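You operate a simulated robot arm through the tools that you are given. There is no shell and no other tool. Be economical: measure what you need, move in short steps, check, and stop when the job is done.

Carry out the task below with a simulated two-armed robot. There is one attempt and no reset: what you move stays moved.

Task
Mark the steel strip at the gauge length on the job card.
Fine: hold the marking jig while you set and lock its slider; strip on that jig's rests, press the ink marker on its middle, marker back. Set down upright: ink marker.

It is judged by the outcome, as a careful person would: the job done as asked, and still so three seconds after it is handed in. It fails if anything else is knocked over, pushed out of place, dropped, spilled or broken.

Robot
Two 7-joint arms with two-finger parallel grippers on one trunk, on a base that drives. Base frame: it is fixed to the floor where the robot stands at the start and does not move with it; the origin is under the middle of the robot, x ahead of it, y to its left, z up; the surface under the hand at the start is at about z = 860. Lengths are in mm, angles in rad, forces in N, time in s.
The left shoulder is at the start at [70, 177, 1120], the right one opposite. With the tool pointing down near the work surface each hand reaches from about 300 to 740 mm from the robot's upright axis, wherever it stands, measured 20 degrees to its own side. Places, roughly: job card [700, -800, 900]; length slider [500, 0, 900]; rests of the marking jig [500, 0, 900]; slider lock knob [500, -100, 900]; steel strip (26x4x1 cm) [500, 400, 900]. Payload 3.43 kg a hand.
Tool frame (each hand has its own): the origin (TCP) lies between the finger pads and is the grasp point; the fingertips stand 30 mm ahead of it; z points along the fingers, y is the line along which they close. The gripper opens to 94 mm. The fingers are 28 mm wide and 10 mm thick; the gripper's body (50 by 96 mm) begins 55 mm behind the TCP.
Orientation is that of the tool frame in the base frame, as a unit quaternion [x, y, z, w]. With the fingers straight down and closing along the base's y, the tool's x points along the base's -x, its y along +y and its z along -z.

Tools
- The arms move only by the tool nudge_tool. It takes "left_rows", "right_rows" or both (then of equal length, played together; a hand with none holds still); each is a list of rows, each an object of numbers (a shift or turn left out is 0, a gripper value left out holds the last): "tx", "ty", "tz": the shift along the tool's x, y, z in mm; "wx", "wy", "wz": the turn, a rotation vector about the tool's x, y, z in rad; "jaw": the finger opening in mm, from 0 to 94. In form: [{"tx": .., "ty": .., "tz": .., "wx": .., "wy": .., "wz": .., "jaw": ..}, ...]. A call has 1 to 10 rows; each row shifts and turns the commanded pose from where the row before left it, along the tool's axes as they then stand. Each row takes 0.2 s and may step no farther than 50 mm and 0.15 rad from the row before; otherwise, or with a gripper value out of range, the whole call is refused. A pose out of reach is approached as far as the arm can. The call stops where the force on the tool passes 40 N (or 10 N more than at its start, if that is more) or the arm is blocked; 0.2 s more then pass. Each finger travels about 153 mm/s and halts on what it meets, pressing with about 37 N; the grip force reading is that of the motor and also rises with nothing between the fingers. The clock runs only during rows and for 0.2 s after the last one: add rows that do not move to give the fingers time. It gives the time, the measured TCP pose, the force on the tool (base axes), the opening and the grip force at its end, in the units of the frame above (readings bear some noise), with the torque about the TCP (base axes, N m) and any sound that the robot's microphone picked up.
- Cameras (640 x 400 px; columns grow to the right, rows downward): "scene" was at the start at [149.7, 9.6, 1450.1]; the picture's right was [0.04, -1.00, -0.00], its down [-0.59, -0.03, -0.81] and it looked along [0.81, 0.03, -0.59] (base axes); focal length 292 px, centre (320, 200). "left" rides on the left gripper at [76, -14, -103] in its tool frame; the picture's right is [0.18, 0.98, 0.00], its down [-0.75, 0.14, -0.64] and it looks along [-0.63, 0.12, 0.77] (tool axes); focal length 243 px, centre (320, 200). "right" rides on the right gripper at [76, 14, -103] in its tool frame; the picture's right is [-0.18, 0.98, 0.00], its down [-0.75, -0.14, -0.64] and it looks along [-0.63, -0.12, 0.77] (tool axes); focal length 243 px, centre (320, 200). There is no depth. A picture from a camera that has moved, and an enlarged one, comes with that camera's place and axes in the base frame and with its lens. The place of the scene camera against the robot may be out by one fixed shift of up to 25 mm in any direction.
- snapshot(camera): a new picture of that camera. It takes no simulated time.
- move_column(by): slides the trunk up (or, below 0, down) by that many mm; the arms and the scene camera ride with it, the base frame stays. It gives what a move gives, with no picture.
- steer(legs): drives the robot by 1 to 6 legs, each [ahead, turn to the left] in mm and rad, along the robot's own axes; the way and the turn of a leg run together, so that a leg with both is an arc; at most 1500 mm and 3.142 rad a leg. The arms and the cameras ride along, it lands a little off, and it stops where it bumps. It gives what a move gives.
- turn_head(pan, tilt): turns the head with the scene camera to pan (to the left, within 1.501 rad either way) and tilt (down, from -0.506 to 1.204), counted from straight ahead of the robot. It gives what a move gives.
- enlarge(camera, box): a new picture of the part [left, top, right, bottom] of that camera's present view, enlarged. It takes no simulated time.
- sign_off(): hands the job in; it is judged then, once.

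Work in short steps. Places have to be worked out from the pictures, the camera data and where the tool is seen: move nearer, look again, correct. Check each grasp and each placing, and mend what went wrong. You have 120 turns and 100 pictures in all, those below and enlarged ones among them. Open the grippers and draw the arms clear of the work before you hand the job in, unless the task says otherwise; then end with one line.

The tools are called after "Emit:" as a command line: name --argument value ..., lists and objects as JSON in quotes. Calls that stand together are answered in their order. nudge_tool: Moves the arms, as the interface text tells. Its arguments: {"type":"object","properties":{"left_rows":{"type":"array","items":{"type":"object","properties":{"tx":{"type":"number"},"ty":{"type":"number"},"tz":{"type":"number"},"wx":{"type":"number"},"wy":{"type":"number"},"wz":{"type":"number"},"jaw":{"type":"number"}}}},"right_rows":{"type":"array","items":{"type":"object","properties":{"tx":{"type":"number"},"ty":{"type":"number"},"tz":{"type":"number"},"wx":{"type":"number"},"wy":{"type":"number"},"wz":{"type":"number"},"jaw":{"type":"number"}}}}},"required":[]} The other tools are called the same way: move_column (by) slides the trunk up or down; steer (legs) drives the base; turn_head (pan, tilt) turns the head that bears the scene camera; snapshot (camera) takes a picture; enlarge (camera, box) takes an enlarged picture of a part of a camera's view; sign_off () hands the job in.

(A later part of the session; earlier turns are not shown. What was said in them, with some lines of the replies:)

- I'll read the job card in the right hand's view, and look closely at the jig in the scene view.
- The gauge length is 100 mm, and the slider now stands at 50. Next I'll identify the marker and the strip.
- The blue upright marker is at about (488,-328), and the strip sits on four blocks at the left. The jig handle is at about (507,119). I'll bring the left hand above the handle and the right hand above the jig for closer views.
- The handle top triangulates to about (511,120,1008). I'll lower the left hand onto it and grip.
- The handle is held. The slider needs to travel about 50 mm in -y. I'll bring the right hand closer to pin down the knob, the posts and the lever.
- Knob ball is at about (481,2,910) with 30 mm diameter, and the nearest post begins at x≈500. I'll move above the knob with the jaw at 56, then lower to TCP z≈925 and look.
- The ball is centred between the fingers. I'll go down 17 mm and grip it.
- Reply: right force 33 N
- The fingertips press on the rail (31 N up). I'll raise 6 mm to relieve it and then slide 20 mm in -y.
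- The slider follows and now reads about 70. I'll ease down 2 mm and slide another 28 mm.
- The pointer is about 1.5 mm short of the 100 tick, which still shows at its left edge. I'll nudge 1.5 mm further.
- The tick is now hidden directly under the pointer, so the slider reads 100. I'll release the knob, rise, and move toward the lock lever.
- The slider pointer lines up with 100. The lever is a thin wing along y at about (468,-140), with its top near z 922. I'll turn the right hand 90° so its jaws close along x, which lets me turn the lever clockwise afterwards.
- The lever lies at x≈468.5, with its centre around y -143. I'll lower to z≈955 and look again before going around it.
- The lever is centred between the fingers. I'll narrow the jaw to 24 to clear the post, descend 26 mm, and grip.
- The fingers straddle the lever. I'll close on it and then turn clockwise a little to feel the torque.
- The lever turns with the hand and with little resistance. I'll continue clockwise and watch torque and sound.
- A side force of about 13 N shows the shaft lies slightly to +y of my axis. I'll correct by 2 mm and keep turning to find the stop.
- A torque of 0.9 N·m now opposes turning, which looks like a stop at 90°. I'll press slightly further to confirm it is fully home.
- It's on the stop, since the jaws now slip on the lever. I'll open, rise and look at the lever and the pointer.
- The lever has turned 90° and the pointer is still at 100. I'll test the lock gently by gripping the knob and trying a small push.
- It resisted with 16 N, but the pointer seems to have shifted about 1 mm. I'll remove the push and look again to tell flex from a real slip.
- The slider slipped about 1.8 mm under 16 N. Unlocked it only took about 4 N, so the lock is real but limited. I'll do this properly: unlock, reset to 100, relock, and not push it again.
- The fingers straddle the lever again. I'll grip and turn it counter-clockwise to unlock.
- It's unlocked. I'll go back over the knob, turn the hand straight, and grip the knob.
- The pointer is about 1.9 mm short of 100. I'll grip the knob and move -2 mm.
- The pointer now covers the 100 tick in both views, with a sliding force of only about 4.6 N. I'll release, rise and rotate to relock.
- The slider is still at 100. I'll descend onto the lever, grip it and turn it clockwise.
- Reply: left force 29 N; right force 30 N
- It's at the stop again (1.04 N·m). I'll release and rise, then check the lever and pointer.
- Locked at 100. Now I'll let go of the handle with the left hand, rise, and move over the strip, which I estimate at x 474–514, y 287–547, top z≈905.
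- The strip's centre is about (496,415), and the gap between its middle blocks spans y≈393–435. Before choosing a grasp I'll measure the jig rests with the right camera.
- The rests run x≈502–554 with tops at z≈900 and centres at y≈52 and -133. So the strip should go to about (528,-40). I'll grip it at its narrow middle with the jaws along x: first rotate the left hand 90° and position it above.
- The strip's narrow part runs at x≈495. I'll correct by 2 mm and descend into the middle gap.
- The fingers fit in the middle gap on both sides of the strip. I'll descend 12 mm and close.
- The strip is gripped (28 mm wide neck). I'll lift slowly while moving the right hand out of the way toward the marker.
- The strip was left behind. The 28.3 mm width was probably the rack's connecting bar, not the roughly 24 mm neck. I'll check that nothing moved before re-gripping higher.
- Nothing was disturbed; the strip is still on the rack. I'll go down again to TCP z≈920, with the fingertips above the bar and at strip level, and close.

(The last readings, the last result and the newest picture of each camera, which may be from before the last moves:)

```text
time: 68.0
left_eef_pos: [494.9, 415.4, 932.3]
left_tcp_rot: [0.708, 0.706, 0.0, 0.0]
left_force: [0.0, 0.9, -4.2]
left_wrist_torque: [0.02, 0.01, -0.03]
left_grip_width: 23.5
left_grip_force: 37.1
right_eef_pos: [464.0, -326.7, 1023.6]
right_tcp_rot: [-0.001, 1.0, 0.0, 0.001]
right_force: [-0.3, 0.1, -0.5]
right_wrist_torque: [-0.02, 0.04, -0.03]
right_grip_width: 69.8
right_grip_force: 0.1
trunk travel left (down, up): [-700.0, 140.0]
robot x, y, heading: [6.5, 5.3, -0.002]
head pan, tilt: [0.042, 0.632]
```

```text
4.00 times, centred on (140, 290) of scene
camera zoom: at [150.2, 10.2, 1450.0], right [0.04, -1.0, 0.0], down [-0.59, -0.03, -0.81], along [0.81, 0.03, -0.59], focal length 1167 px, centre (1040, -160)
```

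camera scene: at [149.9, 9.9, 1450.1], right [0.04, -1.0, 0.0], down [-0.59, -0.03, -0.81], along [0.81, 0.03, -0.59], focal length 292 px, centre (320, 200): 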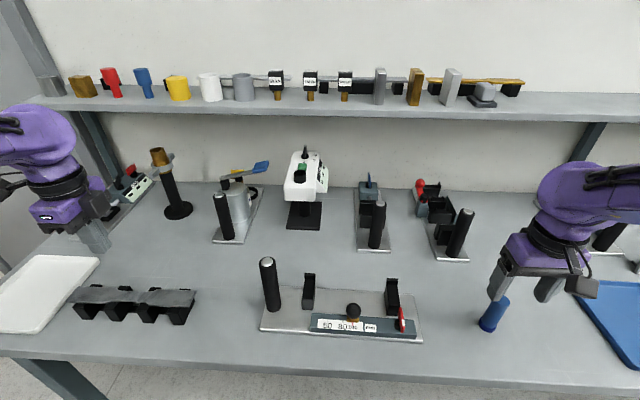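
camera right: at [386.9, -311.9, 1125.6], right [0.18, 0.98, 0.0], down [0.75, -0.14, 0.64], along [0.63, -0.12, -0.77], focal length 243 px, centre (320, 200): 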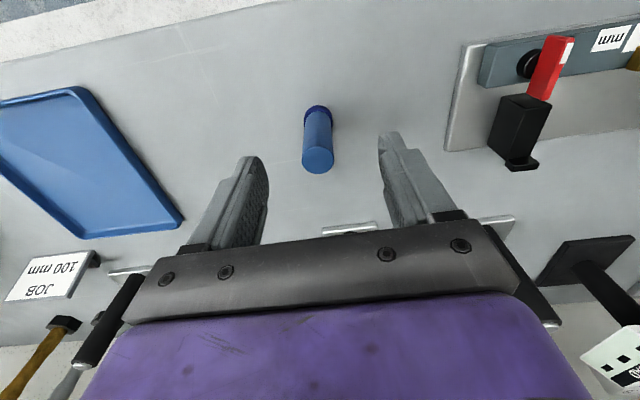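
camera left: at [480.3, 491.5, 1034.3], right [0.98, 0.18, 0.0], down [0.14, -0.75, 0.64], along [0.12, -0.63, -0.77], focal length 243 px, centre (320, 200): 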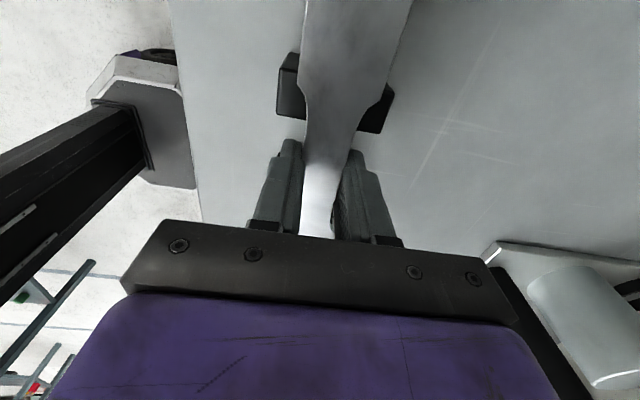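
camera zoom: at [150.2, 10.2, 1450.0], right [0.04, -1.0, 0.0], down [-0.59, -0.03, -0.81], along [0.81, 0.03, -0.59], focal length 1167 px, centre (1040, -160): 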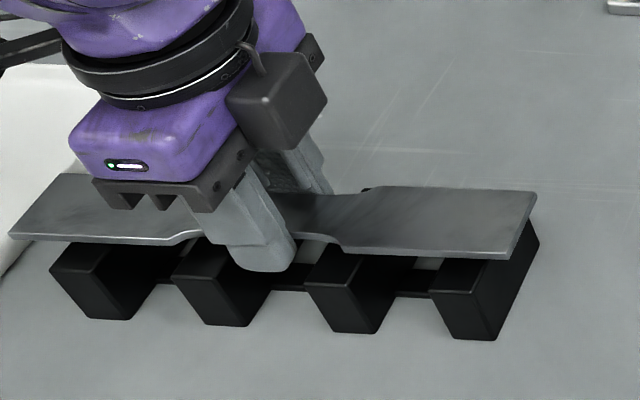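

The strip is held now (23.5 mm, about 4 N weight). I'll lift to clear the handle, then carry it toward the jig.

Emit:
nudge_tool --left_rows '[{"tz": -15}, {"tz": -20}, {"tz": -25}, {"tz": -25}, {"tz": -25}, {"tz": -25}, {"tz": -15}, {"tz": -5}, {}]'

Emit:
nudge_tool --left_rows '[{"tx": -12, "ty": 1}, {"tx": -25, "ty": 2}, {"tx": -30, "ty": 2}, {"tx": -30, "ty": 2}, {"tx": -30, "ty": 2}, {"tx": -30, "ty": 2}, {"tx": -30, "ty": 2}, {"tx": -25, "ty": 2}, {"tx": -13, "ty": 2}, {}]'

Emit:
nudge_tool --left_rows '[{"tx": -12, "ty": 1}, {"tx": -25, "ty": 2}, {"tx": -30, "ty": 2}, {"tx": -30, "ty": 2}, {"tx": -30, "ty": 2}, {"tx": -30, "ty": 2}, {"tx": -30, "ty": 2}, {"tx": -25, "ty": 2}, {"tx": -18, "ty": 1}, {}]'

Emit:
snapshot --camera "scene"

Emit:
snapshot --camera "left"

```text
time: 70.0
left_eef_pos: [496.0, 415.2, 1086.6]
left_tcp_rot: [0.709, 0.706, 0.0, 0.0]
left_force: [-0.1, -0.4, -3.4]
left_wrist_torque: [-0.01, 0.0, 0.0]
left_grip_width: 23.5
left_grip_force: 36.9
right_eef_pos: [465.2, -325.0, 1023.7]
right_tcp_rot: [0.0, 1.0, 0.0, 0.001]
right_force: [0.9, -0.1, 0.3]
right_wrist_torque: [0.02, -0.05, -0.04]
right_grip_width: 69.7
right_grip_force: 0.1
trunk travel left (down, up): [-700.0, 140.0]
robot x, y, heading: [2.2, -3.4, -0.0]
head pan, tilt: [0.042, 0.632]
```

```text
time: 72.2
left_eef_pos: [512.0, 190.4, 1086.8]
left_tcp_rot: [0.709, 0.705, 0.0, 0.0]
left_force: [-1.0, 0.4, -4.7]
left_wrist_torque: [-0.03, -0.01, 0.02]
left_grip_width: 23.5
left_grip_force: 36.6
right_eef_pos: [464.5, -325.6, 1023.9]
right_tcp_rot: [-0.001, 1.0, 0.001, 0.001]
right_force: [-0.4, -0.4, -0.2]
right_wrist_torque: [0.02, 0.04, -0.01]
right_grip_width: 70.2
right_grip_force: 0.0
trunk travel left (down, up): [-700.0, 140.0]
robot x, y, heading: [1.8, 0.9, 0.002]
head pan, tilt: [0.042, 0.632]
```

```text
time: 74.4
left_eef_pos: [526.5, -39.2, 1087.4]
left_tcp_rot: [0.709, 0.706, 0.0, 0.0]
left_force: [0.6, 0.8, -4.1]
left_wrist_torque: [0.01, 0.01, 0.0]
left_grip_width: 23.6
left_grip_force: 37.3
right_eef_pos: [464.7, -325.6, 1024.2]
right_tcp_rot: [-0.001, 1.0, 0.001, 0.001]
right_force: [0.7, 0.6, 0.5]
right_wrist_torque: [-0.01, -0.01, 0.01]
right_grip_width: 70.0
right_grip_force: 0.1
trunk travel left (down, up): [-700.0, 140.0]
robot x, y, heading: [-1.1, -3.6, 0.008]
head pan, tilt: [0.042, 0.632]
```

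```text
34 pictures are left
camera scene: at [150.2, 9.9, 1450.0], right [0.04, -1.0, 0.0], down [-0.59, -0.03, -0.81], along [0.81, 0.03, -0.59], focal length 292 px, centre (320, 200)
```

scene: 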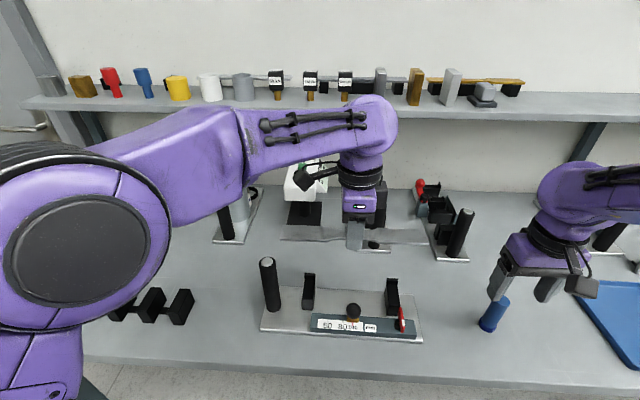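

```text
33 pictures are left
camera left: at [511.6, 36.1, 1189.7], right [0.98, 0.18, 0.0], down [0.14, -0.75, 0.64], along [0.12, -0.63, -0.77], focal length 243 px, centre (320, 200)
```

left: 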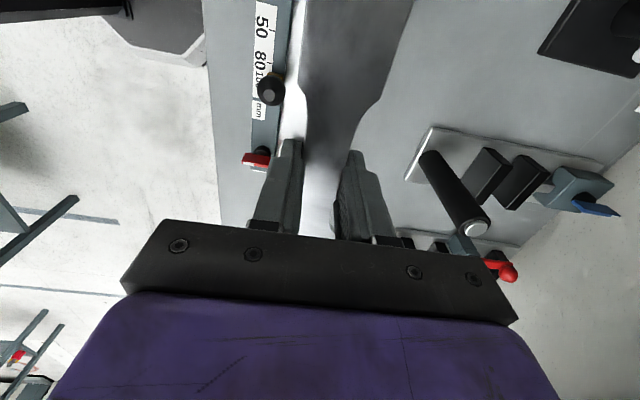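

The strip is over the jig. I'll lower to about 40 mm above the rests and check alignment.

Emit:
nudge_tool --left_rows '[{"tz": 20}, {"tz": 30}, {"tz": 30}, {"tz": 25}, {"tz": 15}, {"tz": 7}, {}]'

Emit:
enlarge --camera "scene" --box '[240, 220, 432, 340]'

Emit:
snapshot --camera "left"

```text
time: 76.0
left_eef_pos: [527.0, -39.0, 960.2]
left_tcp_rot: [0.708, 0.706, 0.0, 0.0]
left_force: [0.7, -0.1, -3.6]
left_wrist_torque: [-0.03, 0.0, 0.02]
left_grip_width: 23.2
left_grip_force: 37.8
right_eef_pos: [464.6, -324.9, 1023.3]
right_tcp_rot: [0.001, 1.0, 0.001, 0.001]
right_force: [0.6, 0.2, 0.2]
right_wrist_torque: [0.01, 0.0, 0.01]
right_grip_width: 70.0
right_grip_force: 0.0
trunk travel left (down, up): [-700.0, 140.0]
robot x, y, heading: [-0.8, 1.3, -0.004]
head pan, tilt: [0.042, 0.632]
```

```text
3.33 times, centred on (336, 280) of scene
camera zoom: at [150.3, 9.5, 1450.0], right [0.04, -1.0, 0.0], down [-0.59, -0.02, -0.81], along [0.81, 0.03, -0.59], focal length 972 px, centre (267, -67)
```

zoom: 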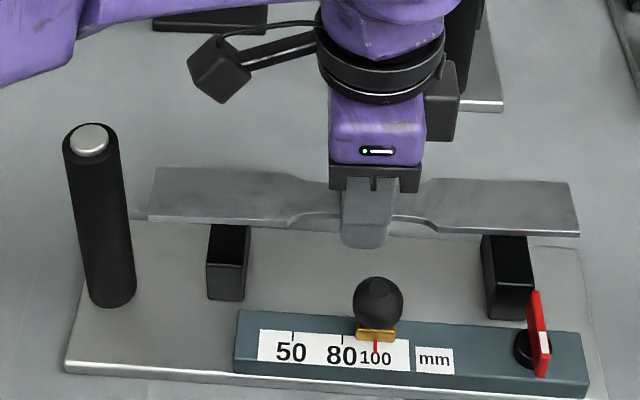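

```text
31 pictures are left
camera left: at [511.7, 36.3, 1062.2], right [0.98, 0.18, 0.0], down [0.14, -0.75, 0.64], along [0.12, -0.63, -0.77], focal length 243 px, centre (320, 200)
```

left: 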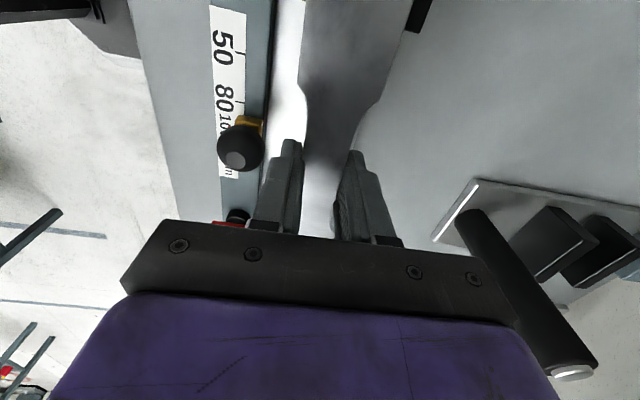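

Alignment is good: the strip is centred on the posts, with about 8 mm to the lips behind. I'll lower to contact.

Emit:
nudge_tool --left_rows '[{"tz": 10}, {"tz": 10}, {"tz": 8}, {"tz": 4}, {}]'

Emit:
enlarge --camera "scene" --box '[240, 220, 432, 340]'

```text
time: 77.2
left_eef_pos: [526.7, -38.6, 927.3]
left_tcp_rot: [0.708, 0.706, 0.0, 0.0]
left_force: [-0.8, -0.4, -3.7]
left_wrist_torque: [0.02, 0.01, -0.03]
left_grip_width: 23.6
left_grip_force: 36.9
right_eef_pos: [464.8, -326.0, 1023.4]
right_tcp_rot: [0.0, 1.0, 0.001, 0.0]
right_force: [0.9, 0.1, 0.1]
right_wrist_torque: [-0.02, -0.03, 0.01]
right_grip_width: 69.7
right_grip_force: 0.0
trunk travel left (down, up): [-700.0, 140.0]
robot x, y, heading: [1.3, 3.9, 0.003]
head pan, tilt: [0.042, 0.632]
```

```text
3.33 times, centred on (336, 280) of scene
camera zoom: at [150.2, 9.4, 1450.0], right [0.04, -1.0, 0.0], down [-0.59, -0.02, -0.81], along [0.81, 0.03, -0.59], focal length 972 px, centre (267, -67)
```

zoom: 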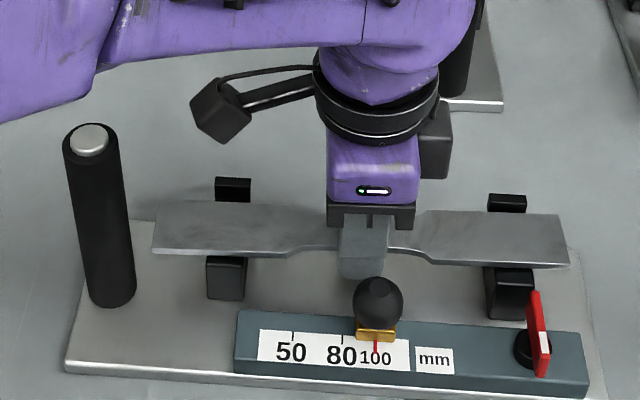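

The strip sits about 4 mm to +y of the posts' middle. I'll shift it -4 mm and lower to contact.

Emit:
nudge_tool --left_rows '[{"tx": -4}, {}, {"tz": 2}, {"tz": 2}, {"tz": 2}, {}]'

```text
time: 78.6
left_eef_pos: [526.9, -43.4, 924.4]
left_tcp_rot: [0.709, 0.705, 0.001, 0.003]
left_force: [6.5, 0.0, 23.7]
left_wrist_torque: [0.71, -0.11, -0.13]
left_grip_width: 23.4
left_grip_force: 36.5
right_eef_pos: [462.4, -325.1, 1026.1]
right_tcp_rot: [0.0, 1.0, 0.001, 0.002]
right_force: [0.7, 0.0, -0.4]
right_wrist_torque: [-0.01, -0.01, 0.01]
right_grip_width: 69.9
right_grip_force: 0.1
trunk travel left (down, up): [-700.0, 140.0]
robot x, y, heading: [2.8, 0.2, 0.002]
head pan, tilt: [0.042, 0.632]
```

Contact at z≈924. I'll relieve the pressure by 2 mm, open slightly, and look.

Emit:
nudge_tool --left_rows '[{"tz": -2}, {}, {"jaw": 31}, {}, {}]'

Emit:
enlarge --camera "scene" --box '[240, 220, 432, 340]'

```text
time: 79.8
left_eef_pos: [526.4, -43.5, 924.0]
left_tcp_rot: [0.708, 0.706, 0.001, -0.001]
left_force: [-0.7, 0.8, 0.4]
left_wrist_torque: [0.0, -0.01, -0.01]
left_grip_width: 30.8
left_grip_force: 0.1
right_eef_pos: [463.3, -326.1, 1024.4]
right_tcp_rot: [0.0, 1.0, 0.0, 0.001]
right_force: [-0.3, -0.1, -0.1]
right_wrist_torque: [-0.01, -0.01, -0.01]
right_grip_width: 69.8
right_grip_force: 0.0
trunk travel left (down, up): [-700.0, 140.0]
robot x, y, heading: [0.0, -0.8, 0.003]
head pan, tilt: [0.042, 0.632]
```

```text
3.33 times, centred on (336, 280) of scene
camera zoom: at [149.8, 9.4, 1450.0], right [0.04, -1.0, 0.0], down [-0.59, -0.02, -0.81], along [0.81, 0.03, -0.59], focal length 972 px, centre (267, -67)
```

zoom: 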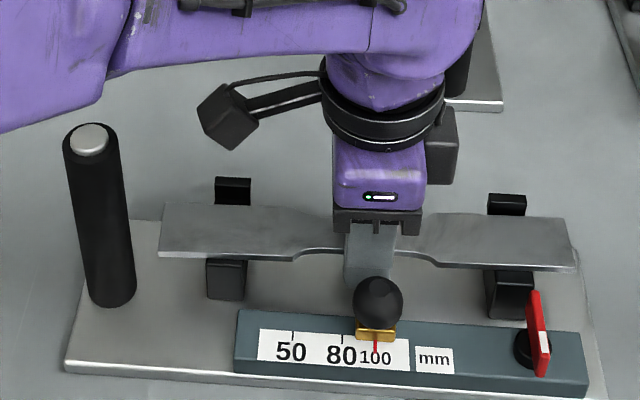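

The strip rests on both posts. I'll lift the left hand clear and withdraw it to the left.

Emit:
nudge_tool --left_rows '[{"tz": -10}, {"tz": -30}, {"tz": -40}, {"tz": -40}, {"tz": -40}, {"tx": 45}, {"tx": 45}, {"tx": 45}, {"tx": 45}, {"tx": 45}]'

Emit:
nudge_tool --left_rows '[{"tx": 45}, {"tx": 45}, {}]'

Emit:
enlarge --camera "scene" --box '[240, 220, 432, 340]'

Emit:
enlarge --camera "right" --box '[240, 80, 400, 260]'

```text
time: 82.0
left_eef_pos: [526.9, 183.6, 1083.2]
left_tcp_rot: [0.709, 0.705, -0.001, 0.0]
left_force: [-0.2, 0.5, -0.5]
left_wrist_torque: [-0.03, 0.01, 0.0]
left_grip_width: 30.7
left_grip_force: 0.1
right_eef_pos: [463.6, -323.9, 1024.3]
right_tcp_rot: [0.0, 1.0, 0.0, 0.001]
right_force: [0.5, -0.3, 0.8]
right_wrist_torque: [-0.01, 0.02, 0.0]
right_grip_width: 70.1
right_grip_force: 0.0
trunk travel left (down, up): [-700.0, 140.0]
robot x, y, heading: [-1.1, -1.8, 0.004]
head pan, tilt: [0.042, 0.632]
```

```text
time: 82.8
left_eef_pos: [528.3, 270.6, 1084.4]
left_tcp_rot: [0.708, 0.706, 0.0, 0.0]
left_force: [-0.3, -0.8, 0.0]
left_wrist_torque: [0.04, 0.03, 0.0]
left_grip_width: 31.2
left_grip_force: 0.1
right_eef_pos: [463.4, -327.3, 1023.5]
right_tcp_rot: [0.0, 1.0, 0.002, 0.0]
right_force: [0.4, 0.1, -0.4]
right_wrist_torque: [0.05, 0.02, 0.02]
right_grip_width: 69.8
right_grip_force: 0.0
trunk travel left (down, up): [-700.0, 140.0]
robot x, y, heading: [-0.3, 0.7, -0.004]
head pan, tilt: [0.042, 0.632]
```

```text
3.33 times, centred on (336, 280) of scene
camera zoom: at [149.9, 7.4, 1450.1], right [0.04, -1.0, 0.0], down [-0.59, -0.02, -0.81], along [0.81, 0.03, -0.59], focal length 972 px, centre (267, -67)
```

zoom: 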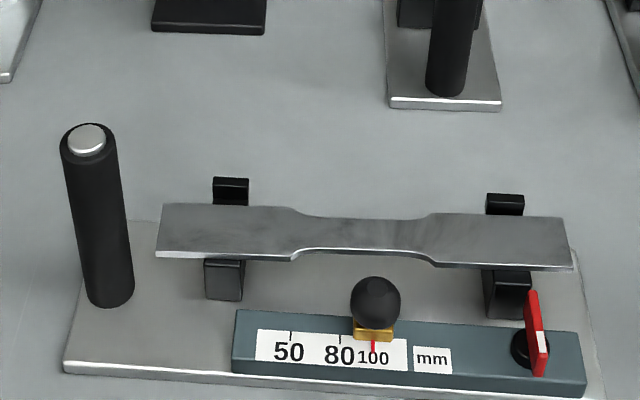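

```text
2.22 times, centred on (320, 170) of right
camera zoom: at [386.9, -313.9, 1125.0], right [0.18, 0.98, 0.0], down [0.75, -0.14, 0.64], along [0.63, -0.12, -0.77], focal length 539 px, centre (320, 267)
```

zoom: 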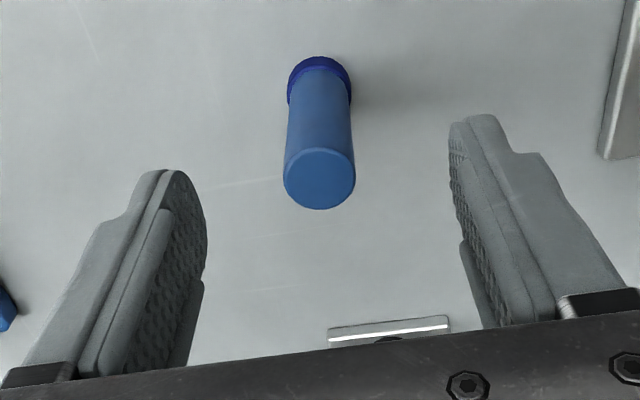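

The strip is seated well with its middle at y≈-43. The marker is at about (487.5,-329), 25 mm wide with its top at z≈951. I'll align the right hand above it, descend, and check.

Emit:
nudge_tool --right_rows '[{"tx": -12, "ty": -1.5, "tz": 10}, {"tx": -12, "ty": -1.5, "tz": 10}, {}]'

Emit:
snapshot --camera "right"

```text
time: 83.6
left_eef_pos: [526.4, 271.9, 1084.6]
left_tcp_rot: [0.709, 0.705, 0.0, 0.0]
left_force: [-0.4, 0.3, 0.3]
left_wrist_torque: [-0.01, -0.03, 0.04]
left_grip_width: 31.2
left_grip_force: 0.1
right_eef_pos: [487.9, -327.6, 1003.8]
right_tcp_rot: [-0.001, 1.0, 0.0, 0.0]
right_force: [0.1, 0.2, 0.5]
right_wrist_torque: [0.0, 0.03, 0.0]
right_grip_width: 69.8
right_grip_force: 0.1
trunk travel left (down, up): [-700.0, 140.0]
robot x, y, heading: [1.9, 3.2, 0.0]
head pan, tilt: [0.042, 0.632]
```

```text
26 pictures are left
camera right: at [410.4, -314.4, 1105.8], right [0.18, 0.98, 0.0], down [0.75, -0.14, 0.64], along [0.63, -0.12, -0.77], focal length 243 px, centre (320, 200)
```

right: 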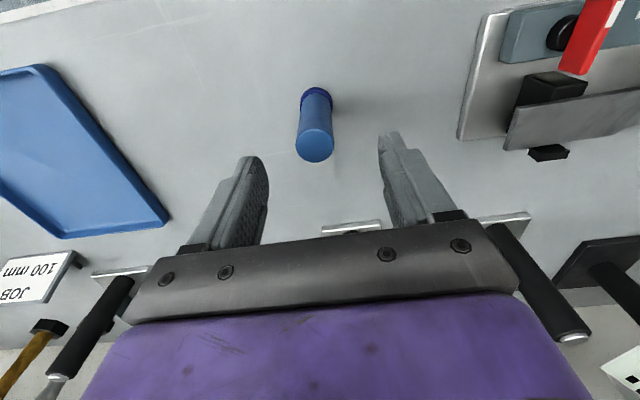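

The marker is at about (486,-331.5). I'll correct by 3 mm, descend to z≈915 and grip.

Emit:
nudge_tool --right_rows '[{"ty": -3.5, "tx": 1}, {"tz": 25}, {"tz": 25}, {"tz": 20}, {"tz": 18}, {}, {"jaw": 0}, {}, {}]'

Emit:
snapshot --camera "right"

```text
time: 85.6
left_eef_pos: [528.3, 270.4, 1083.9]
left_tcp_rot: [0.708, 0.706, 0.001, 0.001]
left_force: [0.1, -0.9, 0.5]
left_wrist_torque: [0.01, 0.0, -0.01]
left_grip_width: 31.2
left_grip_force: 0.1
right_eef_pos: [487.3, -331.6, 915.8]
right_tcp_rot: [0.001, 1.0, 0.001, 0.0]
right_force: [0.3, 0.1, -0.6]
right_wrist_torque: [-0.01, -0.02, -0.02]
right_grip_width: 26.6
right_grip_force: 37.2
trunk travel left (down, up): [-700.0, 140.0]
robot x, y, heading: [-2.2, -1.1, -0.002]
head pan, tilt: [0.042, 0.632]
```

```text
25 pictures are left
camera right: at [409.5, -318.7, 1017.1], right [0.18, 0.98, 0.0], down [0.75, -0.14, 0.64], along [0.63, -0.12, -0.77], focal length 243 px, centre (320, 200)
```

right: 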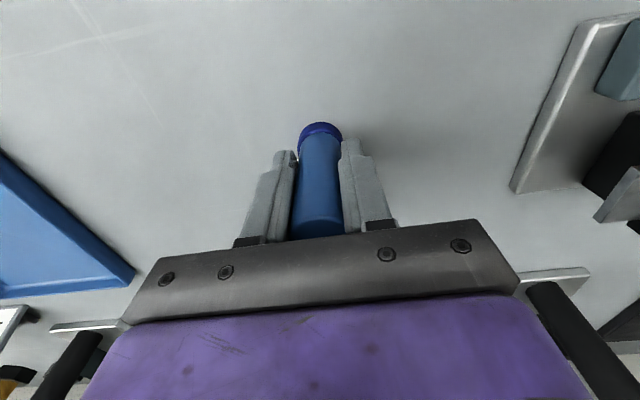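

The marker is gripped (26.6 mm). I'll lift and carry it above the strip's middle at (527,-43).

Emit:
nudge_tool --right_rows '[{"tz": -15}, {"tz": -30}, {"tz": -35}, {"tz": -35}, {"ty": 20, "tx": -3}, {"ty": 30, "tx": -4}, {"ty": 35, "tx": -5}, {"ty": 35, "tx": -5}, {"ty": 30, "tx": -4}, {}]'

Emit:
nudge_tool --right_rows '[{"ty": 25, "tx": -3}, {"ty": 35, "tx": -5}, {"ty": 35, "tx": -5}, {"ty": 25, "tx": -3}, {"ty": 18, "tx": -2}, {}, {"tz": 20}, {"tz": 10}, {}]'

Emit:
snapshot --camera "right"

Emit:
enlarge --camera "scene" --box '[240, 220, 432, 340]'

```text
time: 87.8
left_eef_pos: [525.8, 271.1, 1083.9]
left_tcp_rot: [0.708, 0.706, 0.0, -0.001]
left_force: [-0.2, 0.4, 0.5]
left_wrist_torque: [0.03, -0.03, 0.01]
left_grip_width: 31.0
left_grip_force: 0.2
right_eef_pos: [506.8, -181.5, 1031.5]
right_tcp_rot: [0.0, 1.0, 0.0, 0.001]
right_force: [-0.2, -0.1, -0.2]
right_wrist_torque: [0.0, -0.02, -0.01]
right_grip_width: 26.5
right_grip_force: 37.2
trunk travel left (down, up): [-700.0, 140.0]
robot x, y, heading: [-1.8, 0.5, 0.003]
head pan, tilt: [0.042, 0.632]
```

```text
time: 89.8
left_eef_pos: [527.7, 271.6, 1084.3]
left_tcp_rot: [0.708, 0.706, 0.0, 0.0]
left_force: [0.9, 0.2, -0.2]
left_wrist_torque: [0.01, 0.0, -0.01]
left_grip_width: 31.3
left_grip_force: 0.1
right_eef_pos: [526.5, -44.2, 1001.7]
right_tcp_rot: [0.0, 1.0, 0.001, 0.0]
right_force: [-0.2, -0.6, -0.8]
right_wrist_torque: [0.01, 0.0, 0.02]
right_grip_width: 27.1
right_grip_force: 36.5
trunk travel left (down, up): [-700.0, 140.0]
robot x, y, heading: [-0.1, -0.5, -0.002]
head pan, tilt: [0.042, 0.632]
```

```text
24 pictures are left
camera right: at [448.7, -30.7, 1103.2], right [0.18, 0.98, 0.0], down [0.75, -0.14, 0.64], along [0.63, -0.12, -0.77], focal length 243 px, centre (320, 200)
```

right: 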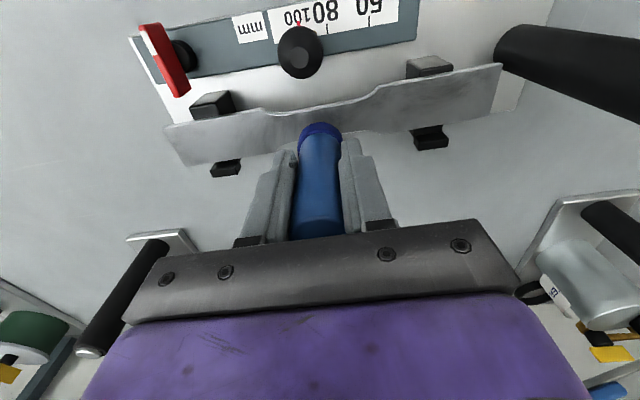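

```text
3.33 times, centred on (336, 280) of scene
camera zoom: at [149.5, 9.6, 1450.1], right [0.04, -1.0, 0.0], down [-0.59, -0.03, -0.81], along [0.81, 0.03, -0.59], focal length 972 px, centre (267, -67)
```

zoom: 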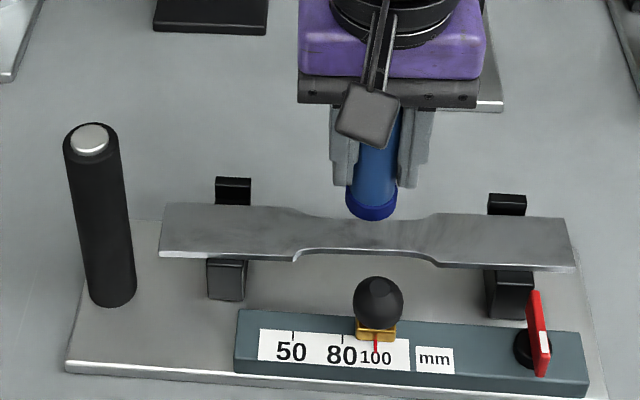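

By the corners, the strip's middle is at (527,-42.8), and the marker is right above it. I'll lower gently until it presses.

Emit:
nudge_tool --right_rows '[{"ty": 1, "tz": 12}, {"tz": 12}, {"tz": 6}, {}, {"tz": 2}, {"tz": 2}, {}]'

Emit:
enlarge --camera "scene" --box '[240, 220, 432, 340]'

```text
time: 91.4
left_eef_pos: [524.8, 271.7, 1084.7]
left_tcp_rot: [0.708, 0.706, 0.002, 0.002]
left_force: [0.1, 0.1, -0.6]
left_wrist_torque: [-0.01, 0.0, 0.0]
left_grip_width: 31.1
left_grip_force: 0.1
right_eef_pos: [525.2, -43.6, 971.7]
right_tcp_rot: [0.0, 1.0, 0.002, 0.005]
right_force: [4.9, -0.1, 29.9]
right_wrist_torque: [-0.2, -0.07, 0.02]
right_grip_width: 26.6
right_grip_force: 37.0
trunk travel left (down, up): [-700.0, 140.0]
robot x, y, heading: [1.7, -0.8, 0.001]
head pan, tilt: [0.042, 0.632]
```

```text
3.33 times, centred on (336, 280) of scene
camera zoom: at [146.4, 9.8, 1450.8], right [0.04, -1.0, 0.0], down [-0.59, -0.03, -0.81], along [0.81, 0.03, -0.59], focal length 972 px, centre (267, -67)
```

zoom: 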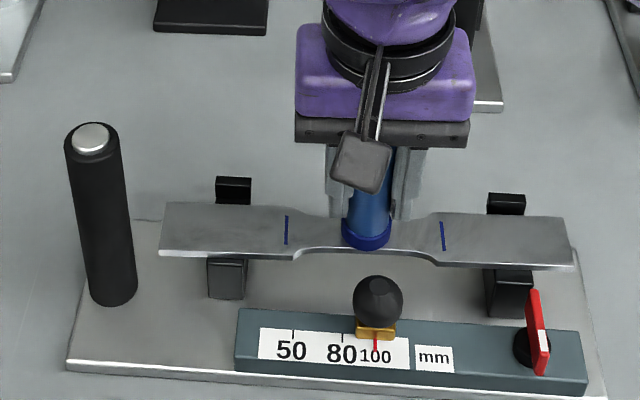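

Two blue marks appeared about 100 mm apart on the strip. I'll lift the marker and carry it back to its place.

Emit:
nudge_tool --right_rows '[{"tz": -10}, {"tz": -25}, {"tz": -30}, {"ty": -25, "tx": 3}, {"ty": -35, "tx": 5}, {"ty": -35, "tx": 5}, {"ty": -35, "tx": 5}, {"ty": -35, "tx": 5}, {"ty": -35, "tx": 5}, {}]'

Emit:
nudge_tool --right_rows '[{"ty": -35, "tx": 5}, {"ty": -30, "tx": 4}, {"ty": -24, "tx": 3}, {}, {"tz": 30}, {"tz": 30}, {"tz": 25}, {}]'

Emit:
snapshot --camera "scene"

```text
time: 93.6
left_eef_pos: [528.0, 272.2, 1084.0]
left_tcp_rot: [0.709, 0.706, 0.0, 0.0]
left_force: [-0.1, 0.6, 0.0]
left_wrist_torque: [-0.01, -0.02, 0.02]
left_grip_width: 31.4
left_grip_force: 0.0
right_eef_pos: [498.1, -244.1, 1031.3]
right_tcp_rot: [0.0, 1.0, 0.0, 0.001]
right_force: [-0.1, -0.5, -0.3]
right_wrist_torque: [0.03, 0.01, 0.01]
right_grip_width: 26.5
right_grip_force: 37.1
trunk travel left (down, up): [-700.0, 140.0]
robot x, y, heading: [1.7, -0.6, -0.002]
head pan, tilt: [0.042, 0.632]
```

```text
time: 95.4
left_eef_pos: [527.4, 271.0, 1083.0]
left_tcp_rot: [0.709, 0.706, 0.0, 0.0]
left_force: [0.2, -0.1, 0.1]
left_wrist_torque: [0.0, -0.01, 0.0]
left_grip_width: 30.9
left_grip_force: 0.1
right_eef_pos: [485.4, -330.8, 945.9]
right_tcp_rot: [0.0, 1.0, 0.001, 0.001]
right_force: [-0.7, -0.2, -0.1]
right_wrist_torque: [-0.02, 0.01, 0.01]
right_grip_width: 26.6
right_grip_force: 36.7
trunk travel left (down, up): [-700.0, 140.0]
robot x, y, heading: [3.2, 1.1, 0.0]
head pan, tilt: [0.042, 0.632]
```

```text
21 pictures are left
camera scene: at [149.5, 9.7, 1450.1], right [0.04, -1.0, 0.0], down [-0.59, -0.03, -0.81], along [0.81, 0.03, -0.59], focal length 292 px, centre (320, 200)
```

scene: 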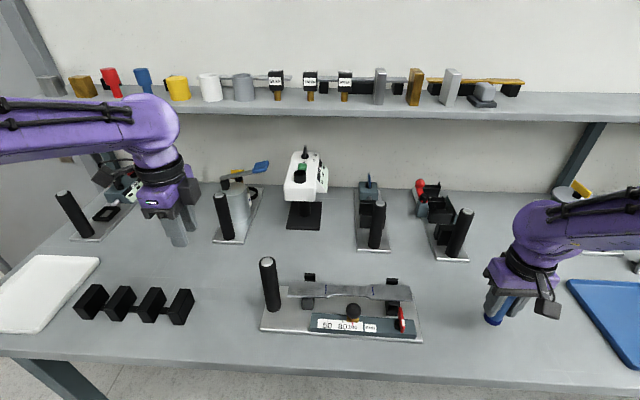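

Marker is back above its spot. I'll lower gently until contact with the bench.

Emit:
nudge_tool --right_rows '[{"tz": 12}, {"tz": 10}, {"tz": 4}, {}, {"tz": 2}, {"tz": 2}, {}]'

```text
time: 97.0
left_eef_pos: [526.5, 271.5, 1083.6]
left_tcp_rot: [0.708, 0.706, -0.001, 0.0]
left_force: [-0.6, -0.8, -0.5]
left_wrist_torque: [0.01, 0.0, 0.0]
left_grip_width: 31.0
left_grip_force: 0.0
right_eef_pos: [486.2, -332.4, 916.8]
right_tcp_rot: [0.0, 1.0, 0.001, 0.001]
right_force: [-0.6, -0.1, -0.8]
right_wrist_torque: [0.02, 0.02, 0.01]
right_grip_width: 26.7
right_grip_force: 37.4
trunk travel left (down, up): [-700.0, 140.0]
robot x, y, heading: [1.1, 0.9, 0.0]
head pan, tilt: [0.042, 0.632]
```

No contact yet at z≈917, so I'll go on in 1 mm steps.

Emit:
nudge_tool --right_rows '[{"tz": 1}, {"tz": 1}, {}, {}]'

```text
time: 98.0
left_eef_pos: [527.2, 271.7, 1084.3]
left_tcp_rot: [0.708, 0.706, 0.0, 0.0]
left_force: [-0.4, -0.3, 0.8]
left_wrist_torque: [0.0, 0.02, 0.0]
left_grip_width: 31.1
left_grip_force: 0.1
right_eef_pos: [485.7, -331.2, 916.4]
right_tcp_rot: [0.001, 1.0, 0.001, 0.0]
right_force: [0.4, -0.8, 2.9]
right_wrist_torque: [-0.05, 0.03, 0.0]
right_grip_width: 26.7
right_grip_force: 37.0
trunk travel left (down, up): [-700.0, 140.0]
robot x, y, heading: [1.3, 2.0, 0.001]
head pan, tilt: [0.042, 0.632]
```

The marker now touches the bench (2.9 N up). I'll release and rise straight up.

Emit:
nudge_tool --right_rows '[{"jaw": 40}, {"jaw": 60}, {}, {"tz": -20}, {"tz": -35}, {"tz": -40}, {"tz": -40}, {}]' --left_rows '[{"tz": -10}, {"tz": -20}, {"jaw": 80}, {}, {}, {}, {}, {}]'

Emit:
snapshot --camera "scene"

Emit:
enlarge --camera "scene" --box '[250, 255, 430, 350]'

Emit:
snapshot --camera "right"

```text
time: 99.8
left_eef_pos: [526.9, 272.5, 1114.3]
left_tcp_rot: [0.709, 0.706, 0.0, 0.0]
left_force: [-0.7, -1.0, -0.1]
left_wrist_torque: [0.0, 0.01, -0.03]
left_grip_width: 80.1
left_grip_force: 0.1
right_eef_pos: [486.3, -332.8, 1049.1]
right_tcp_rot: [0.0, 1.0, 0.001, 0.001]
right_force: [0.1, 1.0, -0.1]
right_wrist_torque: [0.01, 0.03, 0.0]
right_grip_width: 60.2
right_grip_force: 0.1
trunk travel left (down, up): [-700.0, 140.0]
robot x, y, heading: [2.3, 2.2, -0.004]
head pan, tilt: [0.042, 0.632]
```

```text
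20 pictures are left
camera scene: at [150.4, 9.3, 1450.0], right [0.04, -1.0, 0.0], down [-0.59, -0.02, -0.81], along [0.81, 0.03, -0.59], focal length 292 px, centre (320, 200)
```

scene: 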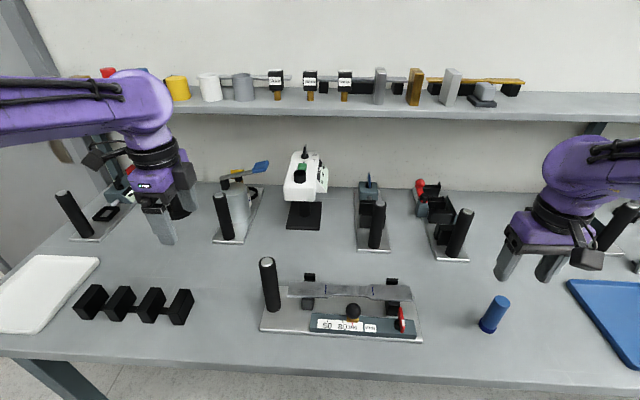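

```text
3.56 times, centred on (340, 302) of scene
camera zoom: at [150.4, 9.3, 1450.0], right [0.04, -1.0, 0.0], down [-0.59, -0.02, -0.81], along [0.81, 0.03, -0.59], focal length 1037 px, centre (249, -164)
```

zoom: 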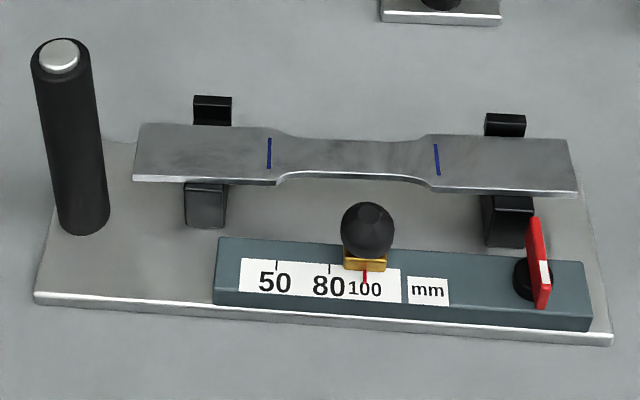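

```text
18 pictures are left
camera right: at [408.7, -319.2, 1151.6], right [0.18, 0.98, 0.0], down [0.75, -0.14, 0.64], along [0.63, -0.12, -0.77], focal length 243 px, centre (320, 200)
```

right: 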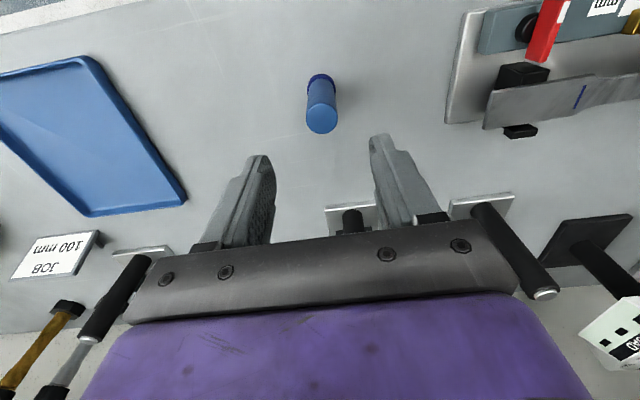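

The strip carries two marks, the slider is locked at 100, the marker stands upright in its place, and both grippers are open and clear. Handing in.

Emit:
sign_off

```text
The job is handed in.
```

The steel strip is marked at the 100 mm gauge length from the job card: the jig slider is locked at 100 with the strip on its rests, and the ink marker is back upright in its place.
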